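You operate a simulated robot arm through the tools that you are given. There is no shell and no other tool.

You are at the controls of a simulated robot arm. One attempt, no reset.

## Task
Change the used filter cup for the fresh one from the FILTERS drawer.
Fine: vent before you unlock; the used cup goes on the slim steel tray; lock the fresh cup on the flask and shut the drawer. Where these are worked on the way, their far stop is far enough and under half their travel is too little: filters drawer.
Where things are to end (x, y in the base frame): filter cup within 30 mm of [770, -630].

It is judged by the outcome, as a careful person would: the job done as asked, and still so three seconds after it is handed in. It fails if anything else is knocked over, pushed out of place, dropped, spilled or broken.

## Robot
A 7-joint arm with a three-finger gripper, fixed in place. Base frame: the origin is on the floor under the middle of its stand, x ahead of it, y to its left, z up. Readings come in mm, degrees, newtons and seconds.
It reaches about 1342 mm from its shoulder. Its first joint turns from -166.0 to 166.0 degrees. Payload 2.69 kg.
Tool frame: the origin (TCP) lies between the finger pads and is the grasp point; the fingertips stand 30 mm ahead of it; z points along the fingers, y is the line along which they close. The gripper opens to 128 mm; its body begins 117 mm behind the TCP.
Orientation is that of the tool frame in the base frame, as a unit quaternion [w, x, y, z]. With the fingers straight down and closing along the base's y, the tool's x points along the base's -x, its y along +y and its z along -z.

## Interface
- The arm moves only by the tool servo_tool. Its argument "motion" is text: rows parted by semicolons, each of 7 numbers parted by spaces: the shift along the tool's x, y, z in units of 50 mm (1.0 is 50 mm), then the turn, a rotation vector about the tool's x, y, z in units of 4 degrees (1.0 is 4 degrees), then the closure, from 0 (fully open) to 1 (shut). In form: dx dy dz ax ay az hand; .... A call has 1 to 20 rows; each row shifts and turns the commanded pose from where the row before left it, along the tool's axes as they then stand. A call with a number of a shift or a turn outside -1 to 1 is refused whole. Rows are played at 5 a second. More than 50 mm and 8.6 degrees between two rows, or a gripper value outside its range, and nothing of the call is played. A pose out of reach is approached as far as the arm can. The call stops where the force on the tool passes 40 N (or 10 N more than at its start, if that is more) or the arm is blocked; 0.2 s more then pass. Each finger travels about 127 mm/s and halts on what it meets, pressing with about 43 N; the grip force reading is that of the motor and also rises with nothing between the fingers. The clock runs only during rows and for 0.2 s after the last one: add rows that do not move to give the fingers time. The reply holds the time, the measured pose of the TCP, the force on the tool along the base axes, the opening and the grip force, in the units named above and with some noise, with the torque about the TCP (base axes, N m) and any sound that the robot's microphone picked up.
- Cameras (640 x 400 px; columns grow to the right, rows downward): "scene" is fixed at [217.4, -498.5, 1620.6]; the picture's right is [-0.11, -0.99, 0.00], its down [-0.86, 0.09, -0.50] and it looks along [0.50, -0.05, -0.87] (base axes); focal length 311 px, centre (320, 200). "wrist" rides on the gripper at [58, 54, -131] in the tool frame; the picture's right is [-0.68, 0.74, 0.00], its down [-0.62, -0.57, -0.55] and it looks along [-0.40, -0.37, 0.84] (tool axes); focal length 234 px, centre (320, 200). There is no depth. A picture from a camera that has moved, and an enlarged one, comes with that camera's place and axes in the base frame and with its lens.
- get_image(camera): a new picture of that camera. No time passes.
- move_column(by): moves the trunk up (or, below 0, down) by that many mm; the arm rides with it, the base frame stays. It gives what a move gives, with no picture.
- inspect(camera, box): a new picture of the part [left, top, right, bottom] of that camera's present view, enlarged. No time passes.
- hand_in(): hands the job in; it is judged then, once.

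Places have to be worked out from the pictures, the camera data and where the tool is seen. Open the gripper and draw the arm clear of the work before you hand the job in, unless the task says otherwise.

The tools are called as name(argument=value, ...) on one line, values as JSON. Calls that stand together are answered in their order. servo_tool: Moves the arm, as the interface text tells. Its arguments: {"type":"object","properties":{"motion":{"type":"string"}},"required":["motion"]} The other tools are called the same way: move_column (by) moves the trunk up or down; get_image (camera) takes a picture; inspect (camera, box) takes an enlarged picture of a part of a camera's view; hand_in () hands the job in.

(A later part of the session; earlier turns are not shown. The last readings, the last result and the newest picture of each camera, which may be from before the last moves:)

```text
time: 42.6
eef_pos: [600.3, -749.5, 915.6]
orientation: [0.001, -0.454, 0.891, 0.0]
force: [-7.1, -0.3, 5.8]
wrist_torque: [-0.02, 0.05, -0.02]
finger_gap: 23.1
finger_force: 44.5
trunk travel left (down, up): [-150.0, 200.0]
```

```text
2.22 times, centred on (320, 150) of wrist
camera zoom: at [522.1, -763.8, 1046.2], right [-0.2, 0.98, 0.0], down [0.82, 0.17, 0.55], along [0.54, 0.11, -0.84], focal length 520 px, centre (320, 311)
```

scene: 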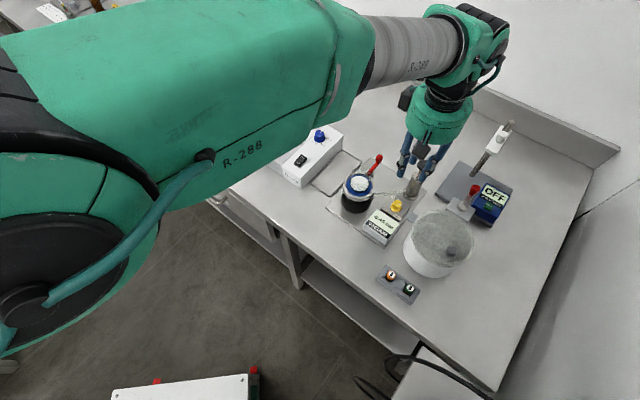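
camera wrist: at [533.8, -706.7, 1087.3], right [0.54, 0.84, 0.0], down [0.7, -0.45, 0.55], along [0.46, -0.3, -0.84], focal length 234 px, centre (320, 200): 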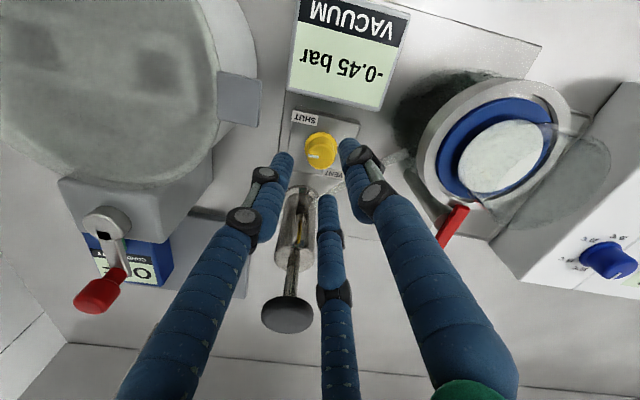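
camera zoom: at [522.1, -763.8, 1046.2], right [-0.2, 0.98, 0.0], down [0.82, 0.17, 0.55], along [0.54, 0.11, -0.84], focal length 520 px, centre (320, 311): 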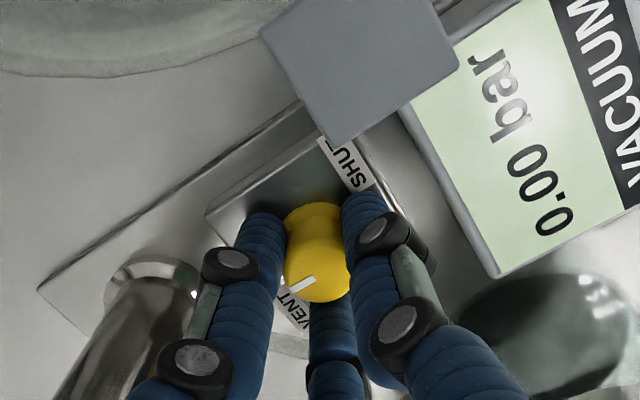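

The pointer is now at VENT with the gauge at 0.00. I'll release the knob, rise clear and unwind the wrist.

servo_tool(motion="0 0 0 0 0 0 0.75; 0 0 0 0 0 0 0.68; 0 0 0 0 0 0 0.68; 0 0 -0.9 0 0 0 0.68; 0 0 -0.9 0 0 0 0.65; 0 0 -0.9 0 0 0 0.65; 0 0 0 0 0 1 0.65; 0 0 0 0 0 1 0.65; 0 0 0 0 0 1 0.65; 0 0 0 0 0 1 0.65; 0 0 0 0 0 1 0.65; 0 0 0 0 0 1 0.65; 0 0 0 0 0 1 0.65; 0 0 0 0 0 1 0.65; 0 0 0 0 0 1 0.65; 0 0 0 0 0 1 0.65; 0 0 0 0 0 1 0.65; 0 0 0 0 0 1 0.65; 0 0 0 0 0 1 0.65; 0 0 0 0 0 0.5 0.65")

get_image(camera="wrist")

```text
time: 46.8
eef_pos: [599.9, -749.0, 1049.5]
orientation: [0.0, 0.001, 1.0, 0.0]
force: [-0.1, 0.1, -0.2]
wrist_torque: [0.01, -0.01, 0.0]
finger_gap: 44.7
finger_force: 0.1
trunk travel left (down, up): [-150.0, 200.0]
```

```text
taken
camera wrist: at [541.6, -694.6, 1180.7], right [0.68, 0.73, 0.0], down [0.61, -0.57, 0.55], along [0.4, -0.37, -0.84], focal length 234 px, centre (320, 200)
```

wrist: 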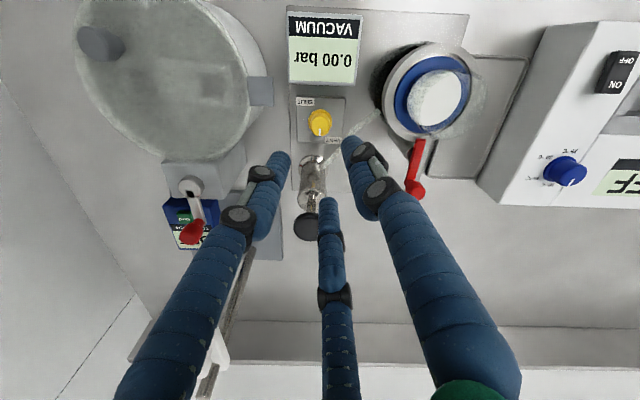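

Now over to above the lever knob at about (701.5,-707.5), staying above the cup rim.

servo_tool(motion="-0.677 0.277 -0.07 0 0 0 0.65; -0.677 0.277 -0.07 0 0 0 0.65; -0.677 0.277 -0.07 0 0 0 0.65; 0 0 0 0 0 0 0.65")

inspect(camera="wrist", box=[240, 60, 400, 220])

inspect(camera="scene", box=[340, 120, 420, 200])

```text
time: 47.8
eef_pos: [703.5, -705.9, 1060.8]
orientation: [0.0, 0.001, 1.0, 0.001]
force: [0.8, 0.3, -0.4]
wrist_torque: [-0.05, 0.03, -0.02]
finger_gap: 44.8
finger_force: 0.0
trunk travel left (down, up): [-150.0, 200.0]
```

```text
2.50 times, centred on (320, 140) of wrist
camera zoom: at [644.7, -652.5, 1191.9], right [0.68, 0.73, 0.0], down [0.61, -0.57, 0.55], along [0.4, -0.37, -0.84], focal length 585 px, centre (320, 350)
```

zoom: 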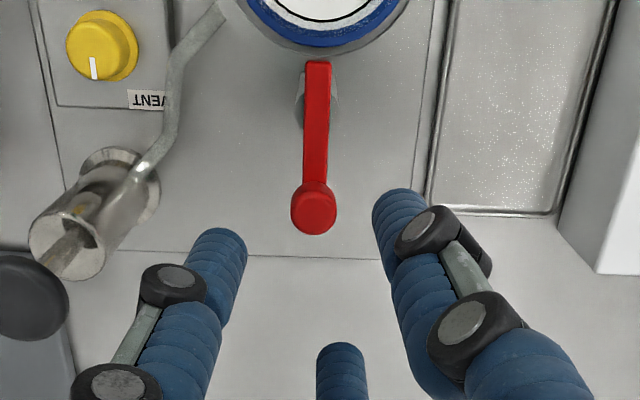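

```text
5.00 times, centred on (380, 160) of scene
camera zoom: at [217.4, -498.5, 1620.6], right [-0.11, -0.99, 0.0], down [-0.86, 0.09, -0.5], along [0.5, -0.05, -0.87], focal length 1554 px, centre (20, 400)
```

zoom: 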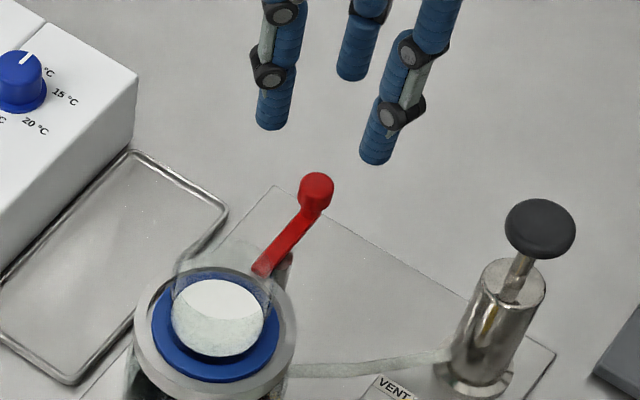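

The knob top is at about (700,-707,975) and the bar lies between two fingers at this yaw. I'll lower the tips around the knob (TCP z≈990) and close on it.

servo_tool(motion="0.035 -0.011 0.5 0 0 0 0.65; 0.035 -0.011 0.5 0 0 0 0.65; 0 0 0.41 0 0 0 0.65; 0 0 0 0 0 0 0.75; 0 0 0 0 0 0 0.85; 0 0 0 0 0 0 0.92; 0 0 0 0 0 0 0.92; 0 0 0 0 0 0 0.92")

inspect(camera="wrist", box=[240, 60, 400, 220])

inspect(camera="scene", box=[340, 120, 420, 200])

```text
time: 49.6
eef_pos: [700.3, -709.7, 991.0]
orientation: [0.001, 0.001, 1.0, 0.0]
force: [14.3, -8.0, -0.6]
wrist_torque: [-0.3, -0.53, -0.16]
finger_gap: 17.4
finger_force: 42.4
trunk travel left (down, up): [-150.0, 200.0]
```

```text
2.50 times, centred on (320, 140) of wrist
camera zoom: at [641.1, -654.5, 1121.2], right [0.68, 0.74, 0.0], down [0.61, -0.57, 0.55], along [0.41, -0.37, -0.83], focal length 585 px, centre (320, 350)
```

zoom: 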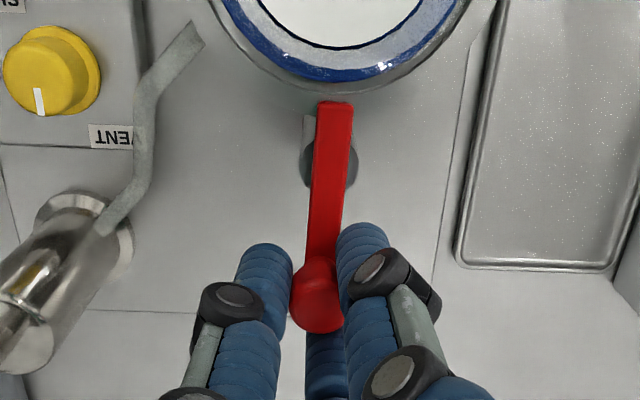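

```text
5.00 times, centred on (380, 160) of scene
camera zoom: at [217.4, -498.5, 1620.6], right [-0.11, -0.99, 0.0], down [-0.86, 0.09, -0.5], along [0.5, -0.05, -0.87], focal length 1554 px, centre (20, 400)
```

zoom: 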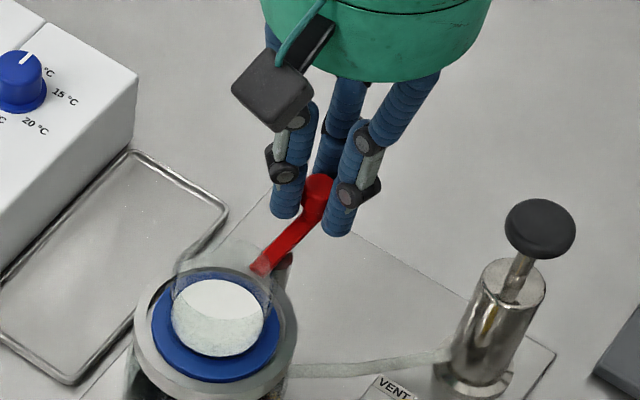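

Firm grip (17 mm), and the pivot post shows clearly at about (677,-684.5), so the lever arm is about 34 mm. I'll try swinging it about 10° counter-clockwise (toward the tray side) and watch the force.

servo_tool(motion="-0.025 0.03 0 0 0 -0.83 0.92; -0.025 0.03 0 0 0 -0.83 0.92; -0.025 0.03 0 0 0 -0.83 0.92")

inspect(camera="wrist", box=[240, 60, 400, 220])

```text
time: 50.4
eef_pos: [700.8, -707.7, 989.9]
orientation: [0.001, -0.087, 0.996, -0.002]
force: [6.3, -33.9, 3.1]
wrist_torque: [-1.0, -0.08, -0.18]
finger_gap: 17.2
finger_force: 42.9
trunk travel left (down, up): [-150.0, 200.0]
```

```text
2.50 times, centred on (320, 140) of wrist
camera zoom: at [633.9, -663.7, 1121.2], right [0.54, 0.84, 0.0], down [0.7, -0.45, 0.55], along [0.46, -0.3, -0.83], focal length 585 px, centre (320, 350)
```

zoom: 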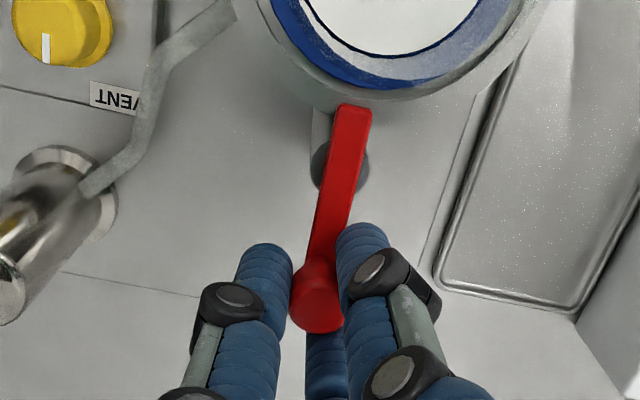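

Counter-clockwise is stopped (about 34 N reaction and almost no motion), so that's the locked stop. I'll go back and try clockwise.

servo_tool(motion="0.025 -0.03 0 0 0 0.83 0.92; 0.025 -0.03 0 0 0 0.83 0.92; 0.025 -0.03 0 0 0 0.83 0.92; 0.032 -0.0233 0 0 0 0.83 0.92; 0.032 -0.0233 0 0 0 0.83 0.92; 0.032 -0.0233 0 0 0 0.83 0.92")

inspect(camera="wrist", box=[240, 60, 400, 220])

```text
time: 51.8
eef_pos: [694.5, -712.6, 990.7]
orientation: [0.001, 0.088, 0.996, 0.0]
force: [24.7, -21.1, 11.3]
wrist_torque: [-0.41, -0.54, -0.3]
finger_gap: 17.1
finger_force: 42.9
trunk travel left (down, up): [-150.0, 200.0]
```

```text
2.50 times, centred on (320, 140) of wrist
camera zoom: at [646.0, -648.8, 1121.2], right [0.8, 0.61, 0.0], down [0.51, -0.66, 0.55], along [0.33, -0.44, -0.83], focal length 585 px, centre (320, 350)
```

zoom: 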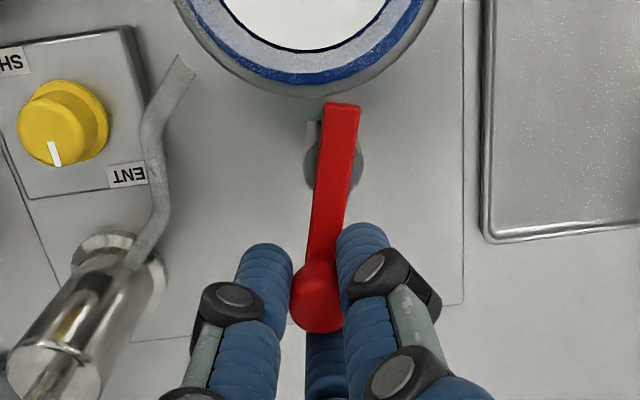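

It swings clockwise. The remaining force is mostly radial, so my arc is about 2 mm too tight. I'll correct outward and keep swinging clockwise in small steps.

servo_tool(motion="-0.027 -0.030 0 0 0 0 0.92; 0.0369 -0.0332 0 0 0 1 0.92; 0.0369 -0.0332 0 0 0 1 0.92; 0.0369 -0.0332 0 0 0 1 0.92; 0.0369 -0.0332 0 0 0 1 0.92; 0.0369 -0.0332 0 0 0 1 0.92")

```text
time: 53.2
eef_pos: [683.0, -716.7, 989.4]
orientation: [0.001, 0.259, 0.966, 0.0]
force: [11.8, 16.4, 17.3]
wrist_torque: [0.58, -0.42, -0.37]
finger_gap: 17.0
finger_force: 42.3
trunk travel left (down, up): [-150.0, 200.0]
```

inspect(camera="wrist", box=[240, 60, 400, 220])

inspect(camera="scene", box=[340, 120, 420, 200])

```text
2.50 times, centred on (320, 140) of wrist
camera zoom: at [659.9, -640.4, 1121.3], right [0.95, 0.3, 0.0], down [0.25, -0.8, 0.55], along [0.16, -0.52, -0.84], focal length 585 px, centre (320, 350)
```

zoom: 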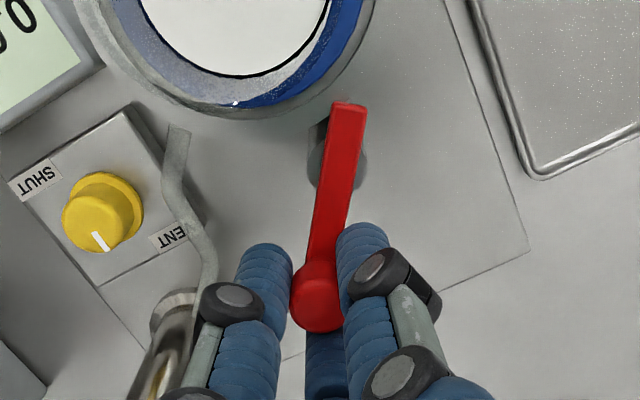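

```text
5.00 times, centred on (380, 160) of scene
camera zoom: at [217.4, -498.5, 1620.6], right [-0.11, -0.99, 0.0], down [-0.86, 0.09, -0.5], along [0.5, -0.05, -0.87], focal length 1554 px, centre (20, 400)
```

zoom: 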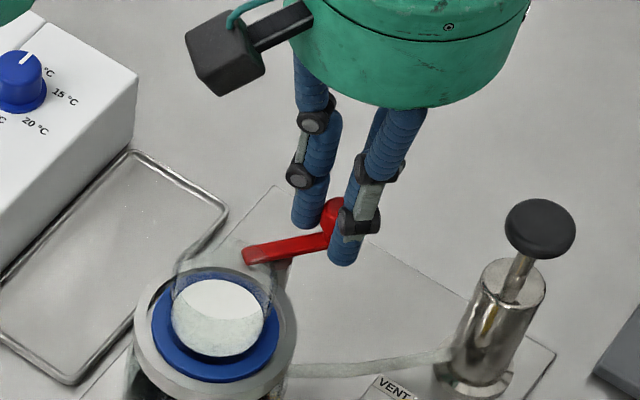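

The lever follows and pivots on the post. I'll ease in 1 mm, up 1 mm, and continue clockwise 24°.

servo_tool(motion="0.0134 0.0149 -0.02 0 0 0 0.92; 0.0365 -0.0325 0 0 0 1 0.92; 0.0365 -0.0325 0 0 0 1 0.92; 0.0365 -0.0325 0 0 0 1 0.92; 0.0365 -0.0325 0 0 0 1 0.92; 0.0365 -0.0325 0 0 0 1 0.92; 0.0365 -0.0325 0 0 0 1 0.92")

```text
time: 55.0
eef_pos: [670.7, -715.4, 990.2]
orientation: [0.0, 0.454, 0.891, 0.001]
force: [1.5, 6.5, 4.4]
wrist_torque: [1.0, -0.28, 0.02]
finger_gap: 17.2
finger_force: 42.5
trunk travel left (down, up): [-150.0, 200.0]
stopped in row 7: the force on the tool passed its limit at 41 N (the readings are from after the stop); the commanded pose is now the measured one
```

It stopped on force at about 55° of swing. Let me see whether the lever has reached its stop.

inspect(camera="wrist", box=[240, 60, 400, 220])

inspect(camera="scene", box=[340, 120, 420, 200])

```text
2.50 times, centred on (320, 140) of wrist
camera zoom: at [679.4, -636.4, 1121.4], right [0.99, -0.12, 0.0], down [-0.1, -0.83, 0.55], along [-0.06, -0.54, -0.84], focal length 585 px, centre (320, 350)
```

zoom: 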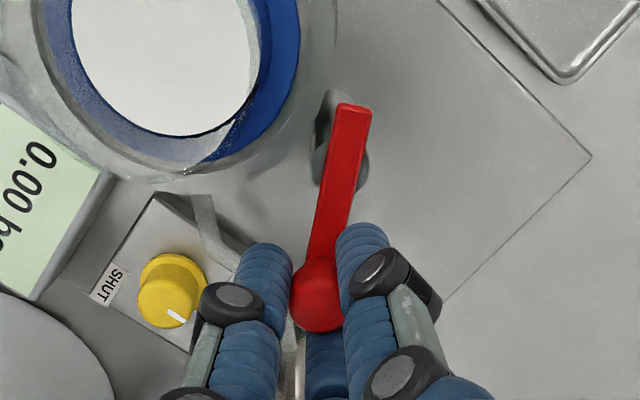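

```text
5.00 times, centred on (380, 160) of scene
camera zoom: at [217.4, -498.5, 1620.6], right [-0.11, -0.99, 0.0], down [-0.86, 0.09, -0.5], along [0.5, -0.05, -0.87], focal length 1554 px, centre (20, 400)
```

zoom: 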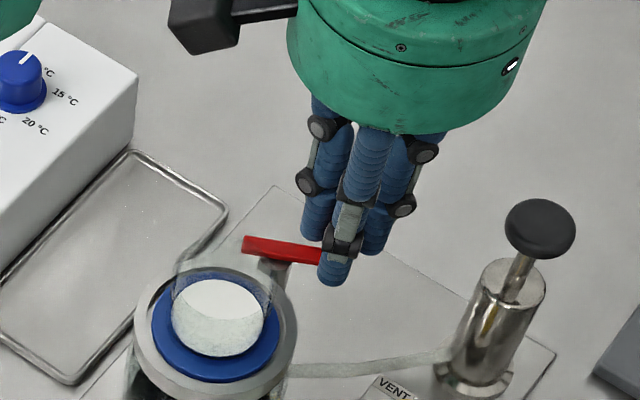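

The stop was likely radial mismatch (true arm about 31.5 mm about (679,-684)). I'll continue with the corrected arc.

servo_tool(motion="0.0342 -0.0277 0 0 0 1 0.92; 0.0342 -0.0277 0 0 0 1 0.92; 0.0342 -0.0277 0 0 0 1 0.92; 0.0342 -0.0277 0 0 0 1 0.92")

```text
time: 56.0
eef_pos: [662.9, -711.7, 990.1]
orientation: [0.0, 0.574, 0.819, 0.001]
force: [13.9, 23.5, 4.6]
wrist_torque: [0.74, -0.39, 0.04]
finger_gap: 17.1
finger_force: 42.9
trunk travel left (down, up): [-150.0, 200.0]
```

Tangential resistance is near zero, with only radial strain left. I'll ease 2 mm inward and continue to about 90°.

servo_tool(motion="0.0257 0.0306 0 0 0 0 0.92; 0.0342 -0.026 0 0 0 1 0.92; 0.0342 -0.026 0 0 0 1 0.92; 0.0342 -0.026 0 0 0 1 0.92; 0.0342 -0.026 0 0 0 1 0.92")

inspect(camera="wrist", box=[240, 60, 400, 220])

inspect(camera="scene", box=[340, 120, 420, 200])

```text
time: 57.1
eef_pos: [657.6, -707.4, 990.1]
orientation: [0.002, 0.683, 0.73, 0.001]
force: [25.6, 1.2, -0.8]
wrist_torque: [0.06, -0.63, 0.13]
finger_gap: 17.0
finger_force: 42.6
trunk travel left (down, up): [-150.0, 200.0]
```

```text
2.50 times, centred on (320, 140) of wrist
camera zoom: at [707.2, -645.2, 1121.4], right [0.78, -0.63, 0.0], down [-0.52, -0.65, 0.55], along [-0.34, -0.43, -0.84], focal length 585 px, centre (320, 350)
```

zoom: 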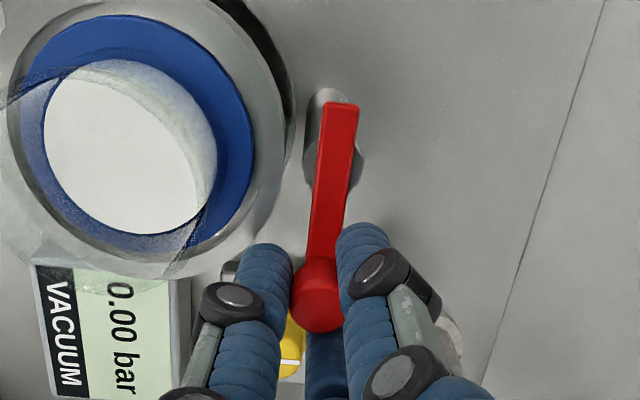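

```text
5.00 times, centred on (380, 160) of scene
camera zoom: at [217.4, -498.5, 1620.6], right [-0.11, -0.99, 0.0], down [-0.86, 0.09, -0.5], along [0.5, -0.05, -0.87], focal length 1554 px, centre (20, 400)
```

zoom: 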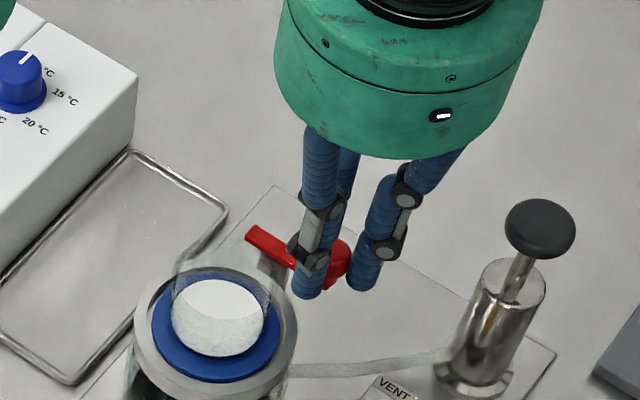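

About 85° of swing now, with some tangential resistance building as if near the stop. One more small step to confirm.

servo_tool(motion="0.015 0.018 0 0 0 0 0.92; 0.03 -0.024 0 0 0 1 0.92")

```text
time: 57.9
eef_pos: [657.9, -707.6, 991.6]
orientation: [0.003, 0.708, 0.707, 0.001]
force: [12.8, -10.9, -9.7]
wrist_torque: [-0.6, -0.63, -0.01]
finger_gap: 17.0
finger_force: 42.9
trunk travel left (down, up): [-150.0, 200.0]
stopped in row 2: the force on the tool passed its limit at 41 N (the readings are from after the stop); the commanded pose is now the measured one
```

The lever is at its far stop (unlocked, about 88°). I'll release it, rise, turn to ψ≈75° so the fingers avoid the swung lever, and centre over the cup at (641,-646.6).

servo_tool(motion="0 0 0 0 0 0 0.75; 0 0 0 0 0 0 0.65; 0 0 0 0 0 0 0.65; 0 0 -0.65 0 0 0 0.65; 0 0 -0.65 0 0 0 0.65; 0 0 -0.65 0 0 0 0.65; 0 0 0 0 0 -0.95 0.6; 0 0 0 0 0 -0.95 0.5; 0 0 0 0 0 -0.95 0.4; 0 0 0 0 0 -0.9 0.4; 0.633 -0.006 0 0 0 0 0.4; 0.633 -0.006 0 0 0 0 0.4; 0 0 0 0 0 0 0.4")

get_image(camera="wrist")

inspect(camera="scene", box=[320, 110, 430, 230])

```text
time: 60.7
eef_pos: [637.4, -643.6, 1088.1]
orientation: [0.002, 0.609, 0.793, 0.001]
force: [-0.5, 0.4, -0.2]
wrist_torque: [-0.06, 0.02, 0.02]
finger_gap: 76.9
finger_force: 0.0
trunk travel left (down, up): [-150.0, 200.0]
```

```text
taken
camera wrist: at [674.7, -573.7, 1219.0], right [0.89, -0.46, 0.01], down [-0.39, -0.74, 0.55], along [-0.25, -0.49, -0.84], focal length 234 px, centre (320, 200)
```

wrist: 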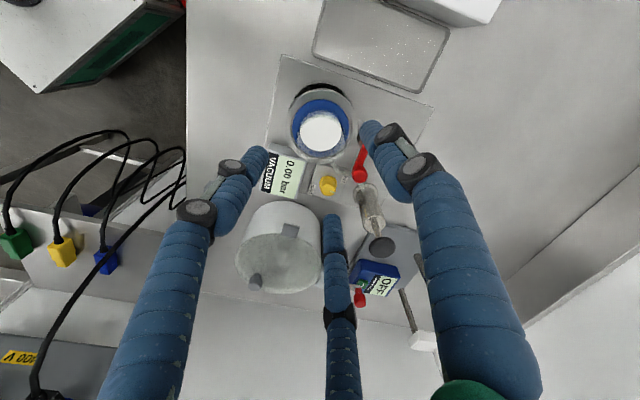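

```text
3.33 times, centred on (375, 170) of scene
camera zoom: at [217.4, -498.5, 1620.6], right [-0.11, -0.99, 0.0], down [-0.86, 0.09, -0.5], along [0.5, -0.05, -0.87], focal length 1036 px, centre (137, 300)
```

zoom: 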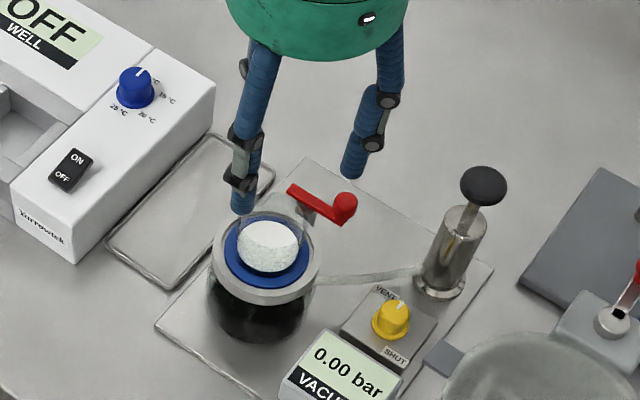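

inspect(camera="wrist", box=[270, 70, 390, 190])

inspect(camera="scene", box=[335, 150, 385, 200])

```text
3.33 times, centred on (330, 130) of wrist
camera zoom: at [674.7, -573.7, 1219.0], right [0.89, -0.46, 0.01], down [-0.39, -0.74, 0.55], along [-0.25, -0.49, -0.84], focal length 781 px, centre (287, 433)
```

zoom: 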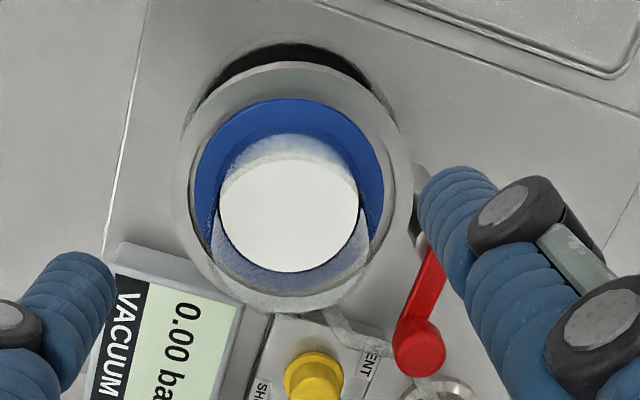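

```text
8.00 times, centred on (360, 175) of scene
camera zoom: at [217.4, -498.5, 1620.6], right [-0.11, -0.99, 0.0], down [-0.86, 0.09, -0.5], along [0.5, -0.05, -0.87], focal length 2486 px, centre (0, 400)
```

zoom: 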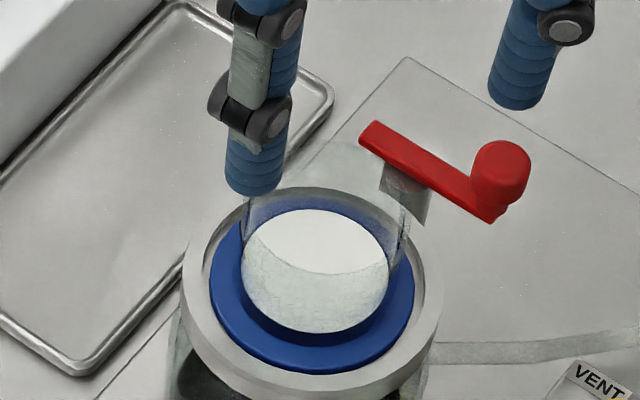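

The cup centre refines to about (639,-645.5). I'll shift 2 mm and descend to just above the rim with the fingers 77 mm open, then check the fit.

servo_tool(motion="-0.045 0.021 0.5 0 0 0 0.4; 0 0 0.5 0 0 0 0.4; 0 0 0.3 0 0 0 0.4; 0 0 0 0 0 0 0.4")

inspect(camera="wrist", box=[220, 70, 420, 250])

inspect(camera="scene", box=[330, 130, 400, 200])

```text
time: 61.7
eef_pos: [638.6, -647.2, 1023.1]
orientation: [0.002, 0.609, 0.793, 0.0]
force: [-0.1, -0.1, 0.4]
wrist_torque: [0.01, -0.02, -0.01]
finger_gap: 76.7
finger_force: 0.0
trunk travel left (down, up): [-150.0, 200.0]
```

```text
2.22 times, centred on (320, 160) of wrist
camera zoom: at [676.3, -576.5, 1154.7], right [0.89, -0.47, 0.01], down [-0.39, -0.74, 0.55], along [-0.25, -0.49, -0.84], focal length 520 px, centre (320, 289)
```

zoom: 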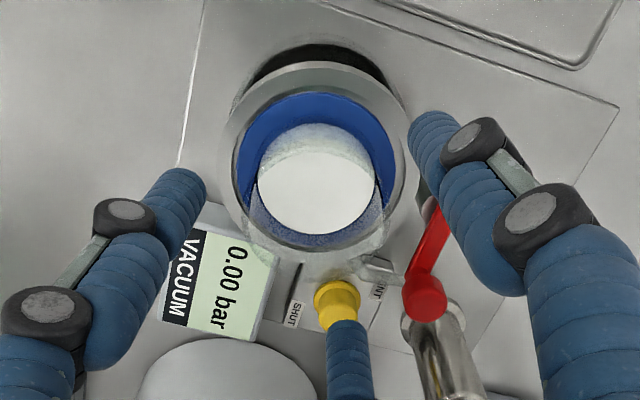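

```text
5.71 times, centred on (365, 165) of scene
camera zoom: at [217.4, -498.5, 1620.6], right [-0.11, -0.99, 0.0], down [-0.86, 0.09, -0.5], along [0.5, -0.05, -0.87], focal length 1776 px, centre (63, 400)
```

zoom: 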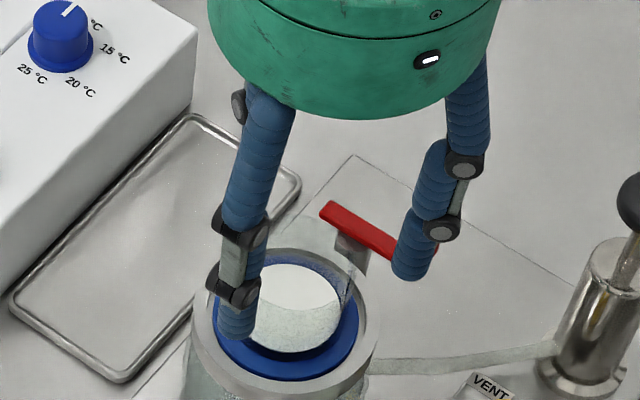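

The cup centre reads about 2.5 mm toward +y. I'll correct, lower to TCP z≈988 (tips just above the collar), and close gently on the 50 mm cup.

servo_tool(motion="0.048 0.013 0.25 0 0 0 0.4; 0 0 0.25 0 0 0 0.4; 0 0 0.2 0 0 0 0.4; 0 0 0 0 0 0 0.5; 0 0 0 0 0 0 0.57; 0 0 0 0 0 0 0.6; 0 0 0 0 0 0 0.62; 0 0 0 0 0 0 0.62")

inspect(camera="wrist", box=[220, 70, 420, 250])

```text
time: 63.5
eef_pos: [640.0, -645.1, 988.3]
orientation: [0.003, 0.609, 0.793, 0.0]
force: [-0.4, -2.9, 0.6]
wrist_torque: [-0.04, 0.02, 0.0]
finger_gap: 50.7
finger_force: 1.1
trunk travel left (down, up): [-150.0, 200.0]
```

```text
2.22 times, centred on (320, 160) of wrist
camera zoom: at [676.5, -573.9, 1119.8], right [0.89, -0.47, 0.01], down [-0.39, -0.74, 0.55], along [-0.25, -0.49, -0.84], focal length 520 px, centre (320, 289)
```

zoom: 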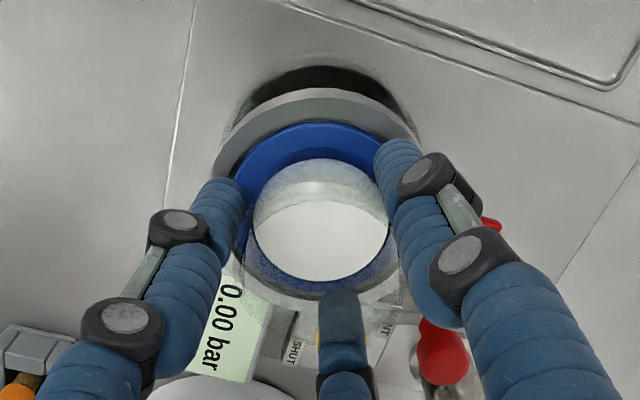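

Contact at 50.7 mm as expected. I'll tighten the grip and then lift slowly by a few millimetres.

servo_tool(motion="0 0 0 0 0 0 0.66; 0 0 0 0 0 0 0.7; 0 0 0 0 0 0 0.7; 0 0 0 0 0 0 0.7")

servo_tool(motion="0 0 -0.06 0 0 0 0.7; 0 0 -0.06 0 0 0 0.7; 0 0 -0.1 0 0 0 0.7; 0 0 0 0 0 0 0.7")

inspect(camera="scene", box=[330, 130, 400, 200])

```text
time: 64.5
eef_pos: [639.8, -645.8, 989.3]
orientation: [0.002, 0.61, 0.793, 0.0]
force: [-3.7, -6.5, 1.2]
wrist_torque: [-0.2, 0.13, -0.08]
finger_gap: 49.2
finger_force: 7.8
trunk travel left (down, up): [-150.0, 200.0]
```

```text
time: 65.5
eef_pos: [641.0, -644.3, 1001.1]
orientation: [0.003, 0.609, 0.793, 0.001]
force: [0.4, -0.2, -1.4]
wrist_torque: [0.0, -0.01, 0.04]
finger_gap: 47.9
finger_force: 42.8
trunk travel left (down, up): [-150.0, 200.0]
```

```text
5.71 times, centred on (365, 165) of scene
camera zoom: at [217.4, -498.5, 1620.6], right [-0.11, -0.99, 0.0], down [-0.86, 0.09, -0.5], along [0.5, -0.05, -0.87], focal length 1776 px, centre (63, 400)
```

zoom: 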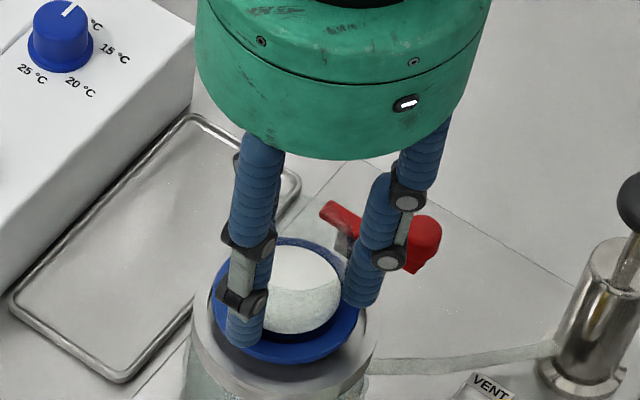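

The cup and its blue base lift freely together. I'll raise it well clear of the flask and inspect what hangs below.

servo_tool(motion="0 0 -0.4 0 0 0 0.7; 0 0 -0.5 0 0 0 0.7; 0 0 -0.5 0 0 0 0.7; 0 0 -0.5 0 0 0 0.7; 0 0 0 0 0 0 0.7")

inspect(camera="scene", box=[310, 90, 420, 210])

get_image(camera="wrist")

```text
time: 66.7
eef_pos: [641.6, -645.6, 1096.1]
orientation: [0.004, 0.609, 0.793, 0.0]
force: [-0.4, -0.1, 0.9]
wrist_torque: [-0.01, -0.03, 0.01]
finger_gap: 47.9
finger_force: 42.8
trunk travel left (down, up): [-150.0, 200.0]
```

```text
3.33 times, centred on (365, 150) of scene
camera zoom: at [217.4, -498.5, 1620.6], right [-0.11, -0.99, 0.0], down [-0.86, 0.09, -0.5], along [0.5, -0.05, -0.87], focal length 1036 px, centre (170, 367)
```

zoom: 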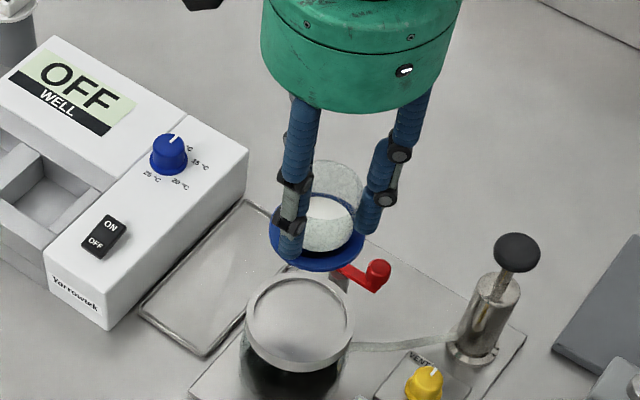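

```text
taken
camera wrist: at [677.3, -574.8, 1226.7], right [0.89, -0.47, 0.01], down [-0.39, -0.74, 0.55], along [-0.25, -0.49, -0.84], focal length 234 px, centre (320, 200)
```

wrist: 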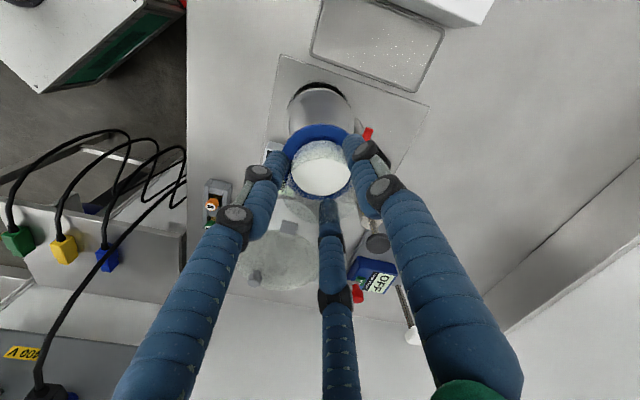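

The cup came off cleanly; the flask top is a flat recess, so the cup has no stem. Before setting it down I'll measure the steel tray precisely in both views.

inspect(camera="scene", box=[325, 140, 375, 190])

inspect(camera="wrist", box=[290, 0, 460, 110])

```text
8.00 times, centred on (350, 165) of scene
camera zoom: at [217.4, -498.5, 1620.6], right [-0.11, -0.99, 0.0], down [-0.86, 0.09, -0.5], along [0.5, -0.05, -0.87], focal length 2486 px, centre (80, 480)
```

zoom: 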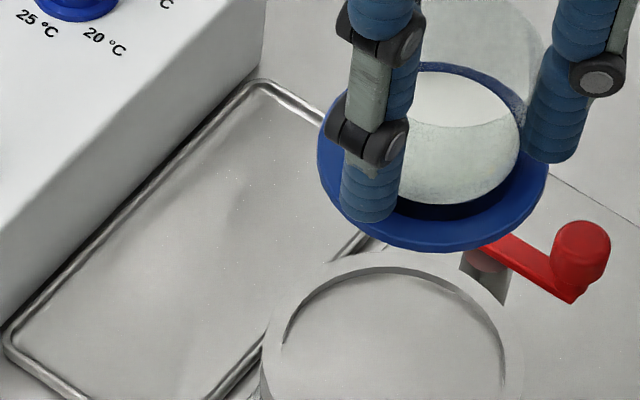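

```text
3.64 times, centred on (375, 55) of wrist
camera zoom: at [677.3, -574.8, 1226.7], right [0.89, -0.47, 0.01], down [-0.39, -0.74, 0.55], along [-0.25, -0.49, -0.84], focal length 852 px, centre (120, 727)
```

zoom: 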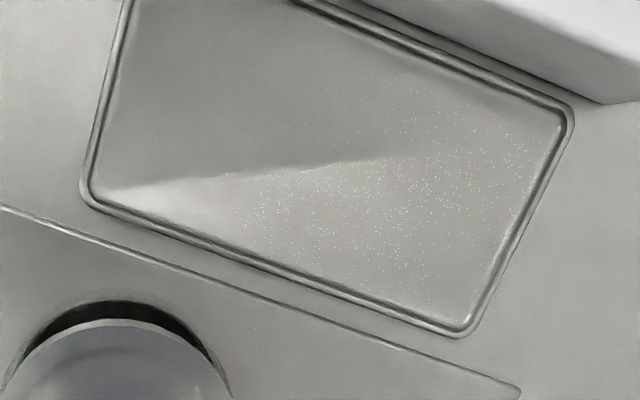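

The tray is about 74×153 mm, aligned at exactly 45°, with its centreline at u'≈96. I'll aim for (760,-624): within 12 mm of the goal and clear of the rear rim. I'm turning to ψ=105° so no finger points at the white machine.

servo_tool(motion="0 0 0 0 0 0.94 0.7; 0 0 0 0 0 0.94 0.7; 0 0 0 0 0 0.94 0.7; 0 0 0 0 0 0.94 0.7; 0 0 0 0 0 0.94 0.7; 0 0 0 0 0 0.94 0.7; 0 0 0 0 0 0.94 0.7; 0 0 0 0 0 0.92 0.7; 0.341 0.727 0 0 0 0 0.7; 0.341 0.727 0 0 0 0 0.7; 0.341 0.727 0 0 0 0 0.7; 0 0 0 0 0 0 0.7")

inspect(camera="scene", box=[300, 90, 410, 200])

get_image(camera="wrist")

```text
time: 69.3
eef_pos: [761.7, -624.2, 1096.2]
orientation: [0.003, 0.794, 0.608, 0.0]
force: [0.9, 0.4, -1.3]
wrist_torque: [-0.06, 0.07, -0.05]
finger_gap: 47.6
finger_force: 43.3
trunk travel left (down, up): [-150.0, 200.0]
```

```text
3.64 times, centred on (355, 145) of scene
camera zoom: at [217.4, -498.5, 1620.6], right [-0.11, -0.99, 0.0], down [-0.86, 0.09, -0.5], along [0.5, -0.05, -0.87], focal length 1130 px, centre (193, 400)
```

zoom: 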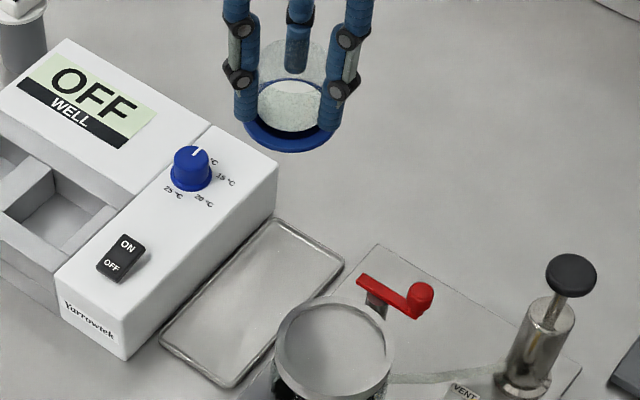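

```text
taken
camera wrist: at [828.0, -581.3, 1226.9], right [0.53, -0.85, 0.0], down [-0.71, -0.45, 0.55], along [-0.46, -0.3, -0.84], focal length 234 px, centre (320, 200)
```

wrist: 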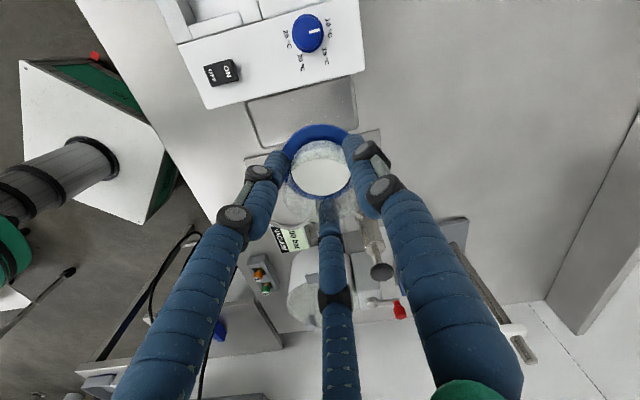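

Good lateral position. I'll nudge 1.5 mm toward the tray centreline and descend to about 25 mm above the surface, then re-check.

servo_tool(motion="-0.024 -0.014 0.6 0 0 0 0.7; 0 0 0.7 0 0 0 0.7; 0 0 0.7 0 0 0 0.7; 0 0 0.6 0 0 0 0.7; 0 0 0.4 0 0 0 0.7; 0 0 0 0 0 0 0.7")

inspect(camera="scene", box=[310, 110, 400, 200])

inspect(camera="wrist", box=[220, 60, 420, 240])

```text
time: 70.7
eef_pos: [759.2, -625.7, 942.7]
orientation: [0.002, 0.793, 0.609, 0.001]
force: [-0.9, 0.4, -1.1]
wrist_torque: [0.06, 0.02, -0.01]
finger_gap: 47.8
finger_force: 43.3
trunk travel left (down, up): [-150.0, 200.0]
```

```text
4.44 times, centred on (355, 155) of scene
camera zoom: at [217.4, -498.5, 1620.6], right [-0.11, -0.99, 0.0], down [-0.86, 0.09, -0.5], along [0.5, -0.05, -0.87], focal length 1381 px, centre (164, 400)
```

zoom: 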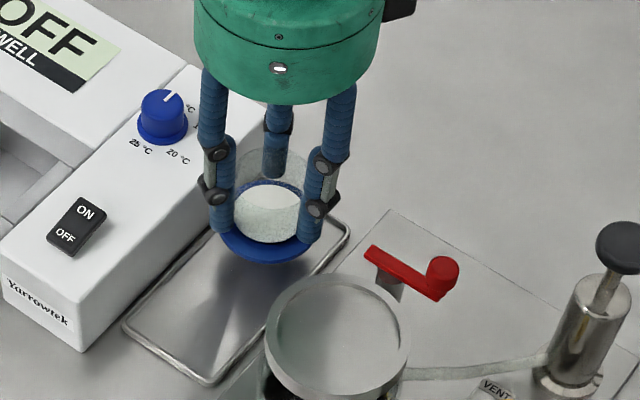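

```text
2.22 times, centred on (320, 150) of wrist
camera zoom: at [826.6, -582.6, 1074.6], right [0.53, -0.85, 0.01], down [-0.71, -0.45, 0.55], along [-0.46, -0.3, -0.84], focal length 520 px, centre (320, 311)
```

zoom: 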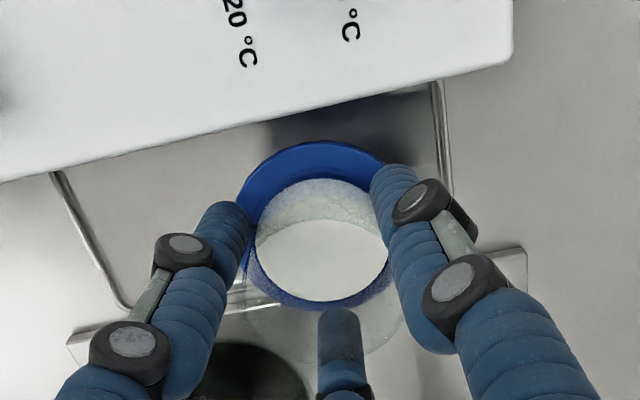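

The cup is over the tray with clearance to the rear rim and the machine. I'm lowering slowly and watching for contact.

servo_tool(motion="0 0 0.2 0 0 0 0.7; 0 0 0.12 0 0 0 0.7; 0 0 0.06 0 0 0 0.7; 0 0 0 0 0 0 0.7")

inspect(camera="scene", box=[320, 130, 380, 190])

```text
time: 71.7
eef_pos: [759.4, -624.9, 925.9]
orientation: [0.003, 0.794, 0.608, 0.001]
force: [-0.1, 0.2, 0.5]
wrist_torque: [-0.01, -0.01, 0.0]
finger_gap: 47.5
finger_force: 43.5
trunk travel left (down, up): [-150.0, 200.0]
```

```text
6.67 times, centred on (350, 160) of scene
camera zoom: at [217.4, -498.5, 1620.6], right [-0.11, -0.99, 0.0], down [-0.86, 0.09, -0.5], along [0.5, -0.05, -0.87], focal length 2072 px, centre (120, 467)
```

zoom: 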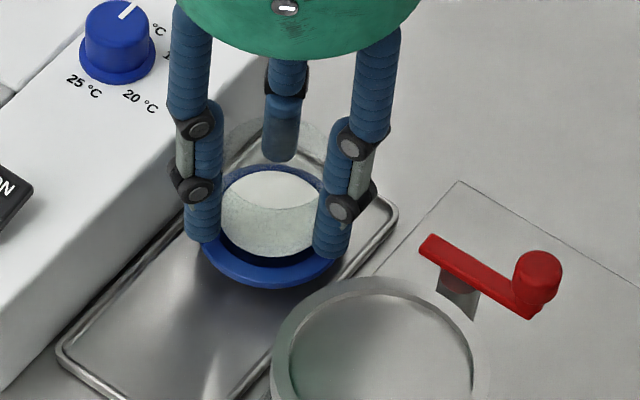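

servo_tool(motion="0 0 0.06 0 0 0 0.7; 0 0 0.04 0 0 0 0.7; 0 0 0 0 0 0 0.7")

```text
time: 72.5
eef_pos: [758.5, -624.8, 920.6]
orientation: [0.002, 0.794, 0.608, 0.002]
force: [0.0, 0.4, -1.5]
wrist_torque: [-0.01, -0.03, 0.0]
finger_gap: 47.4
finger_force: 43.6
trunk travel left (down, up): [-150.0, 200.0]
```

No contact yet at z 920.6; I'll continue in 2–3 mm steps.

servo_tool(motion="0 0 0.05 0 0 0 0.7; 0 0 0.04 0 0 0 0.7; 0 0 0 0 0 0 0.7")

inspect(camera="scene", box=[320, 130, 380, 190])

```text
time: 73.3
eef_pos: [759.2, -625.0, 915.6]
orientation: [0.003, 0.794, 0.608, 0.001]
force: [-0.2, -0.9, -1.2]
wrist_torque: [-0.02, -0.02, -0.01]
finger_gap: 48.0
finger_force: 43.2
trunk travel left (down, up): [-150.0, 200.0]
```

```text
6.67 times, centred on (350, 160) of scene
camera zoom: at [217.4, -498.5, 1620.6], right [-0.11, -0.99, 0.0], down [-0.86, 0.09, -0.5], along [0.5, -0.05, -0.87], focal length 2072 px, centre (120, 467)
```

zoom: 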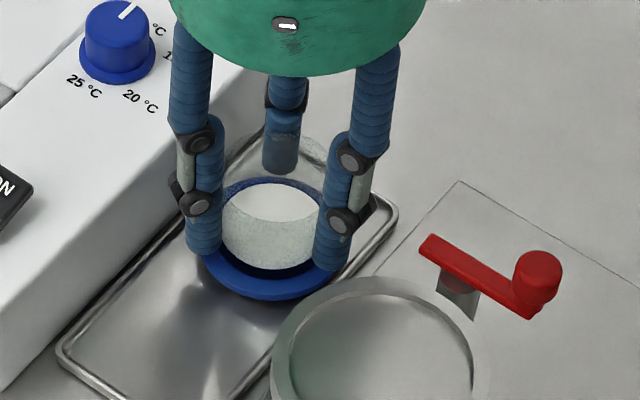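

servo_tool(motion="0 0 0.05 0 0 0 0.7; 0 0 0.04 0 0 0 0.7; 0 0 0 0 0 0 0.7")

```text
time: 74.1
eef_pos: [759.3, -624.2, 912.7]
orientation: [0.003, 0.793, 0.609, 0.001]
force: [0.1, 0.0, -0.5]
wrist_torque: [0.0, 0.02, -0.03]
finger_gap: 48.0
finger_force: 42.6
trunk travel left (down, up): [-150.0, 200.0]
```

servo_tool(motion="0 0 0.05 0 0 0 0.7; 0 0 0.03 0 0 0 0.7; 0 0 0 0 0 0 0.7")

inspect(camera="scene", box=[330, 145, 370, 185])

```text
time: 74.9
eef_pos: [759.3, -625.0, 907.6]
orientation: [0.002, 0.793, 0.609, 0.001]
force: [0.7, -0.6, -0.6]
wrist_torque: [0.01, 0.0, 0.0]
finger_gap: 47.9
finger_force: 43.6
trunk travel left (down, up): [-150.0, 200.0]
```

```text
10.00 times, centred on (350, 165) of scene
camera zoom: at [217.4, -498.5, 1620.6], right [-0.11, -0.99, 0.0], down [-0.86, 0.09, -0.5], along [0.5, -0.05, -0.87], focal length 3108 px, centre (20, 550)
```

zoom: 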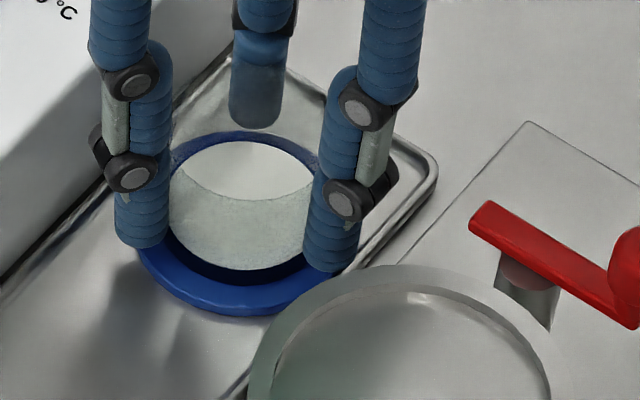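

servo_tool(motion="0 0 0.04 0 0 0 0.7; 0 0 0 0 0 0 0.7")

servo_tool(motion="0 0 0.04 0 0 0 0.7; 0 0 0 0 0 0 0.7")

```text
time: 75.5
eef_pos: [759.8, -625.5, 908.7]
orientation: [0.003, 0.794, 0.608, 0.002]
force: [0.8, 2.5, 7.0]
wrist_torque: [0.26, 0.17, -0.05]
finger_gap: 48.1
finger_force: 42.4
trunk travel left (down, up): [-150.0, 200.0]
```

```text
time: 76.1
eef_pos: [760.1, -625.0, 908.0]
orientation: [0.005, 0.794, 0.608, 0.001]
force: [-0.3, 1.1, 19.3]
wrist_torque: [0.43, 0.31, -0.08]
finger_gap: 47.5
finger_force: 42.9
trunk travel left (down, up): [-150.0, 200.0]
```

Contact at z≈908 (19 N, slight edge-first tilt). I'll relieve the press by about 1.5 mm and open the fingers slowly to 64 mm.

servo_tool(motion="0 0 -0.03 0 0 0 0.7; 0 0 0 0 0 0 0.64; 0 0 0 0 0 0 0.61; 0 0 0 0 0 0 0.58; 0 0 0 0 0 0 0.55; 0 0 0 0 0 0 0.5; 0 0 0 0 0 0 0.5")

inspect(camera="scene", box=[330, 145, 370, 185])

inspect(camera="wrist", box=[220, 60, 420, 240])

```text
time: 77.7
eef_pos: [759.7, -625.8, 905.8]
orientation: [0.002, 0.794, 0.608, 0.001]
force: [-0.2, -0.4, -1.2]
wrist_torque: [-0.02, -0.01, -0.01]
finger_gap: 64.0
finger_force: 0.1
trunk travel left (down, up): [-150.0, 200.0]
```

```text
10.00 times, centred on (350, 165) of scene
camera zoom: at [217.4, -498.5, 1620.6], right [-0.11, -0.99, 0.0], down [-0.86, 0.09, -0.5], along [0.5, -0.05, -0.87], focal length 3108 px, centre (20, 550)
```

zoom: 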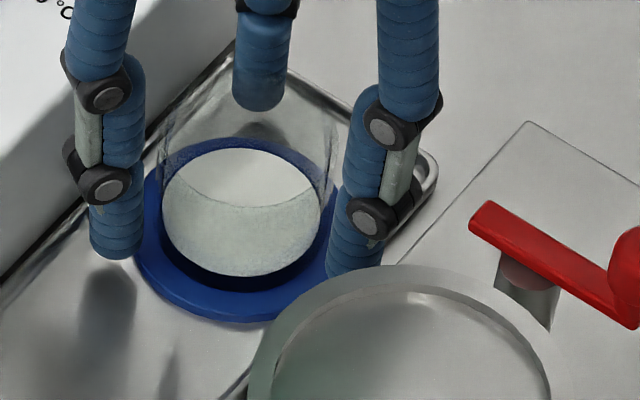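

```text
2.22 times, centred on (320, 150) of wrist
camera zoom: at [826.1, -581.8, 1037.1], right [0.53, -0.85, 0.0], down [-0.71, -0.45, 0.55], along [-0.46, -0.3, -0.84], focal length 520 px, centre (320, 311)
```

zoom: 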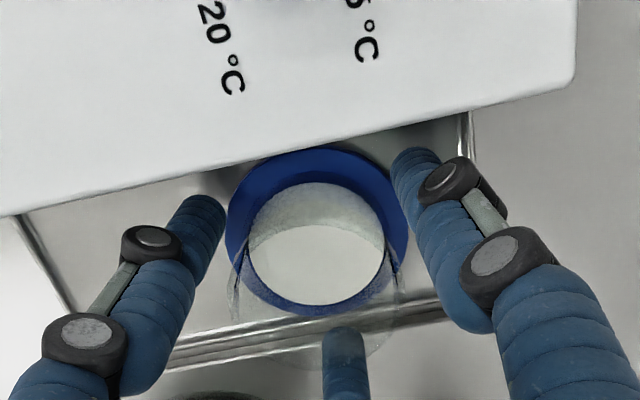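

The used cup stands on the tray. I'll retreat straight up.

servo_tool(motion="0 0 -0.3 0 0 0 0.5; 0 0 -0.6 0 0 0 0.5; 0 0 -0.9 0 0 0 0.5; 0 0 -0.9 0 0 0 0.4; 0 0 -0.9 0 0 0 0.3; 0 0 0 0 0 0 0.3")

inspect(camera="scene", box=[310, 130, 400, 220])

get_image(camera="scene")

```text
time: 79.1
eef_pos: [758.4, -625.8, 1087.4]
orientation: [0.003, 0.794, 0.608, 0.001]
force: [-0.8, 0.1, 1.3]
wrist_torque: [-0.03, -0.02, 0.02]
finger_gap: 89.6
finger_force: 0.0
trunk travel left (down, up): [-150.0, 200.0]
```

```text
4.44 times, centred on (355, 175) of scene
camera zoom: at [217.4, -498.5, 1620.6], right [-0.11, -0.99, 0.0], down [-0.86, 0.09, -0.5], along [0.5, -0.05, -0.87], focal length 1381 px, centre (164, 311)
```

zoom: 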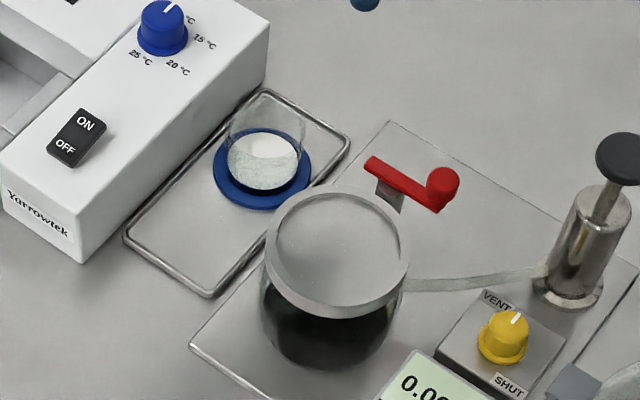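

```text
taken
```

scene: 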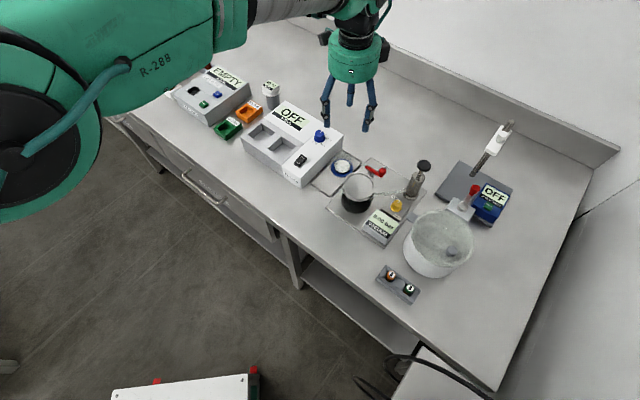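

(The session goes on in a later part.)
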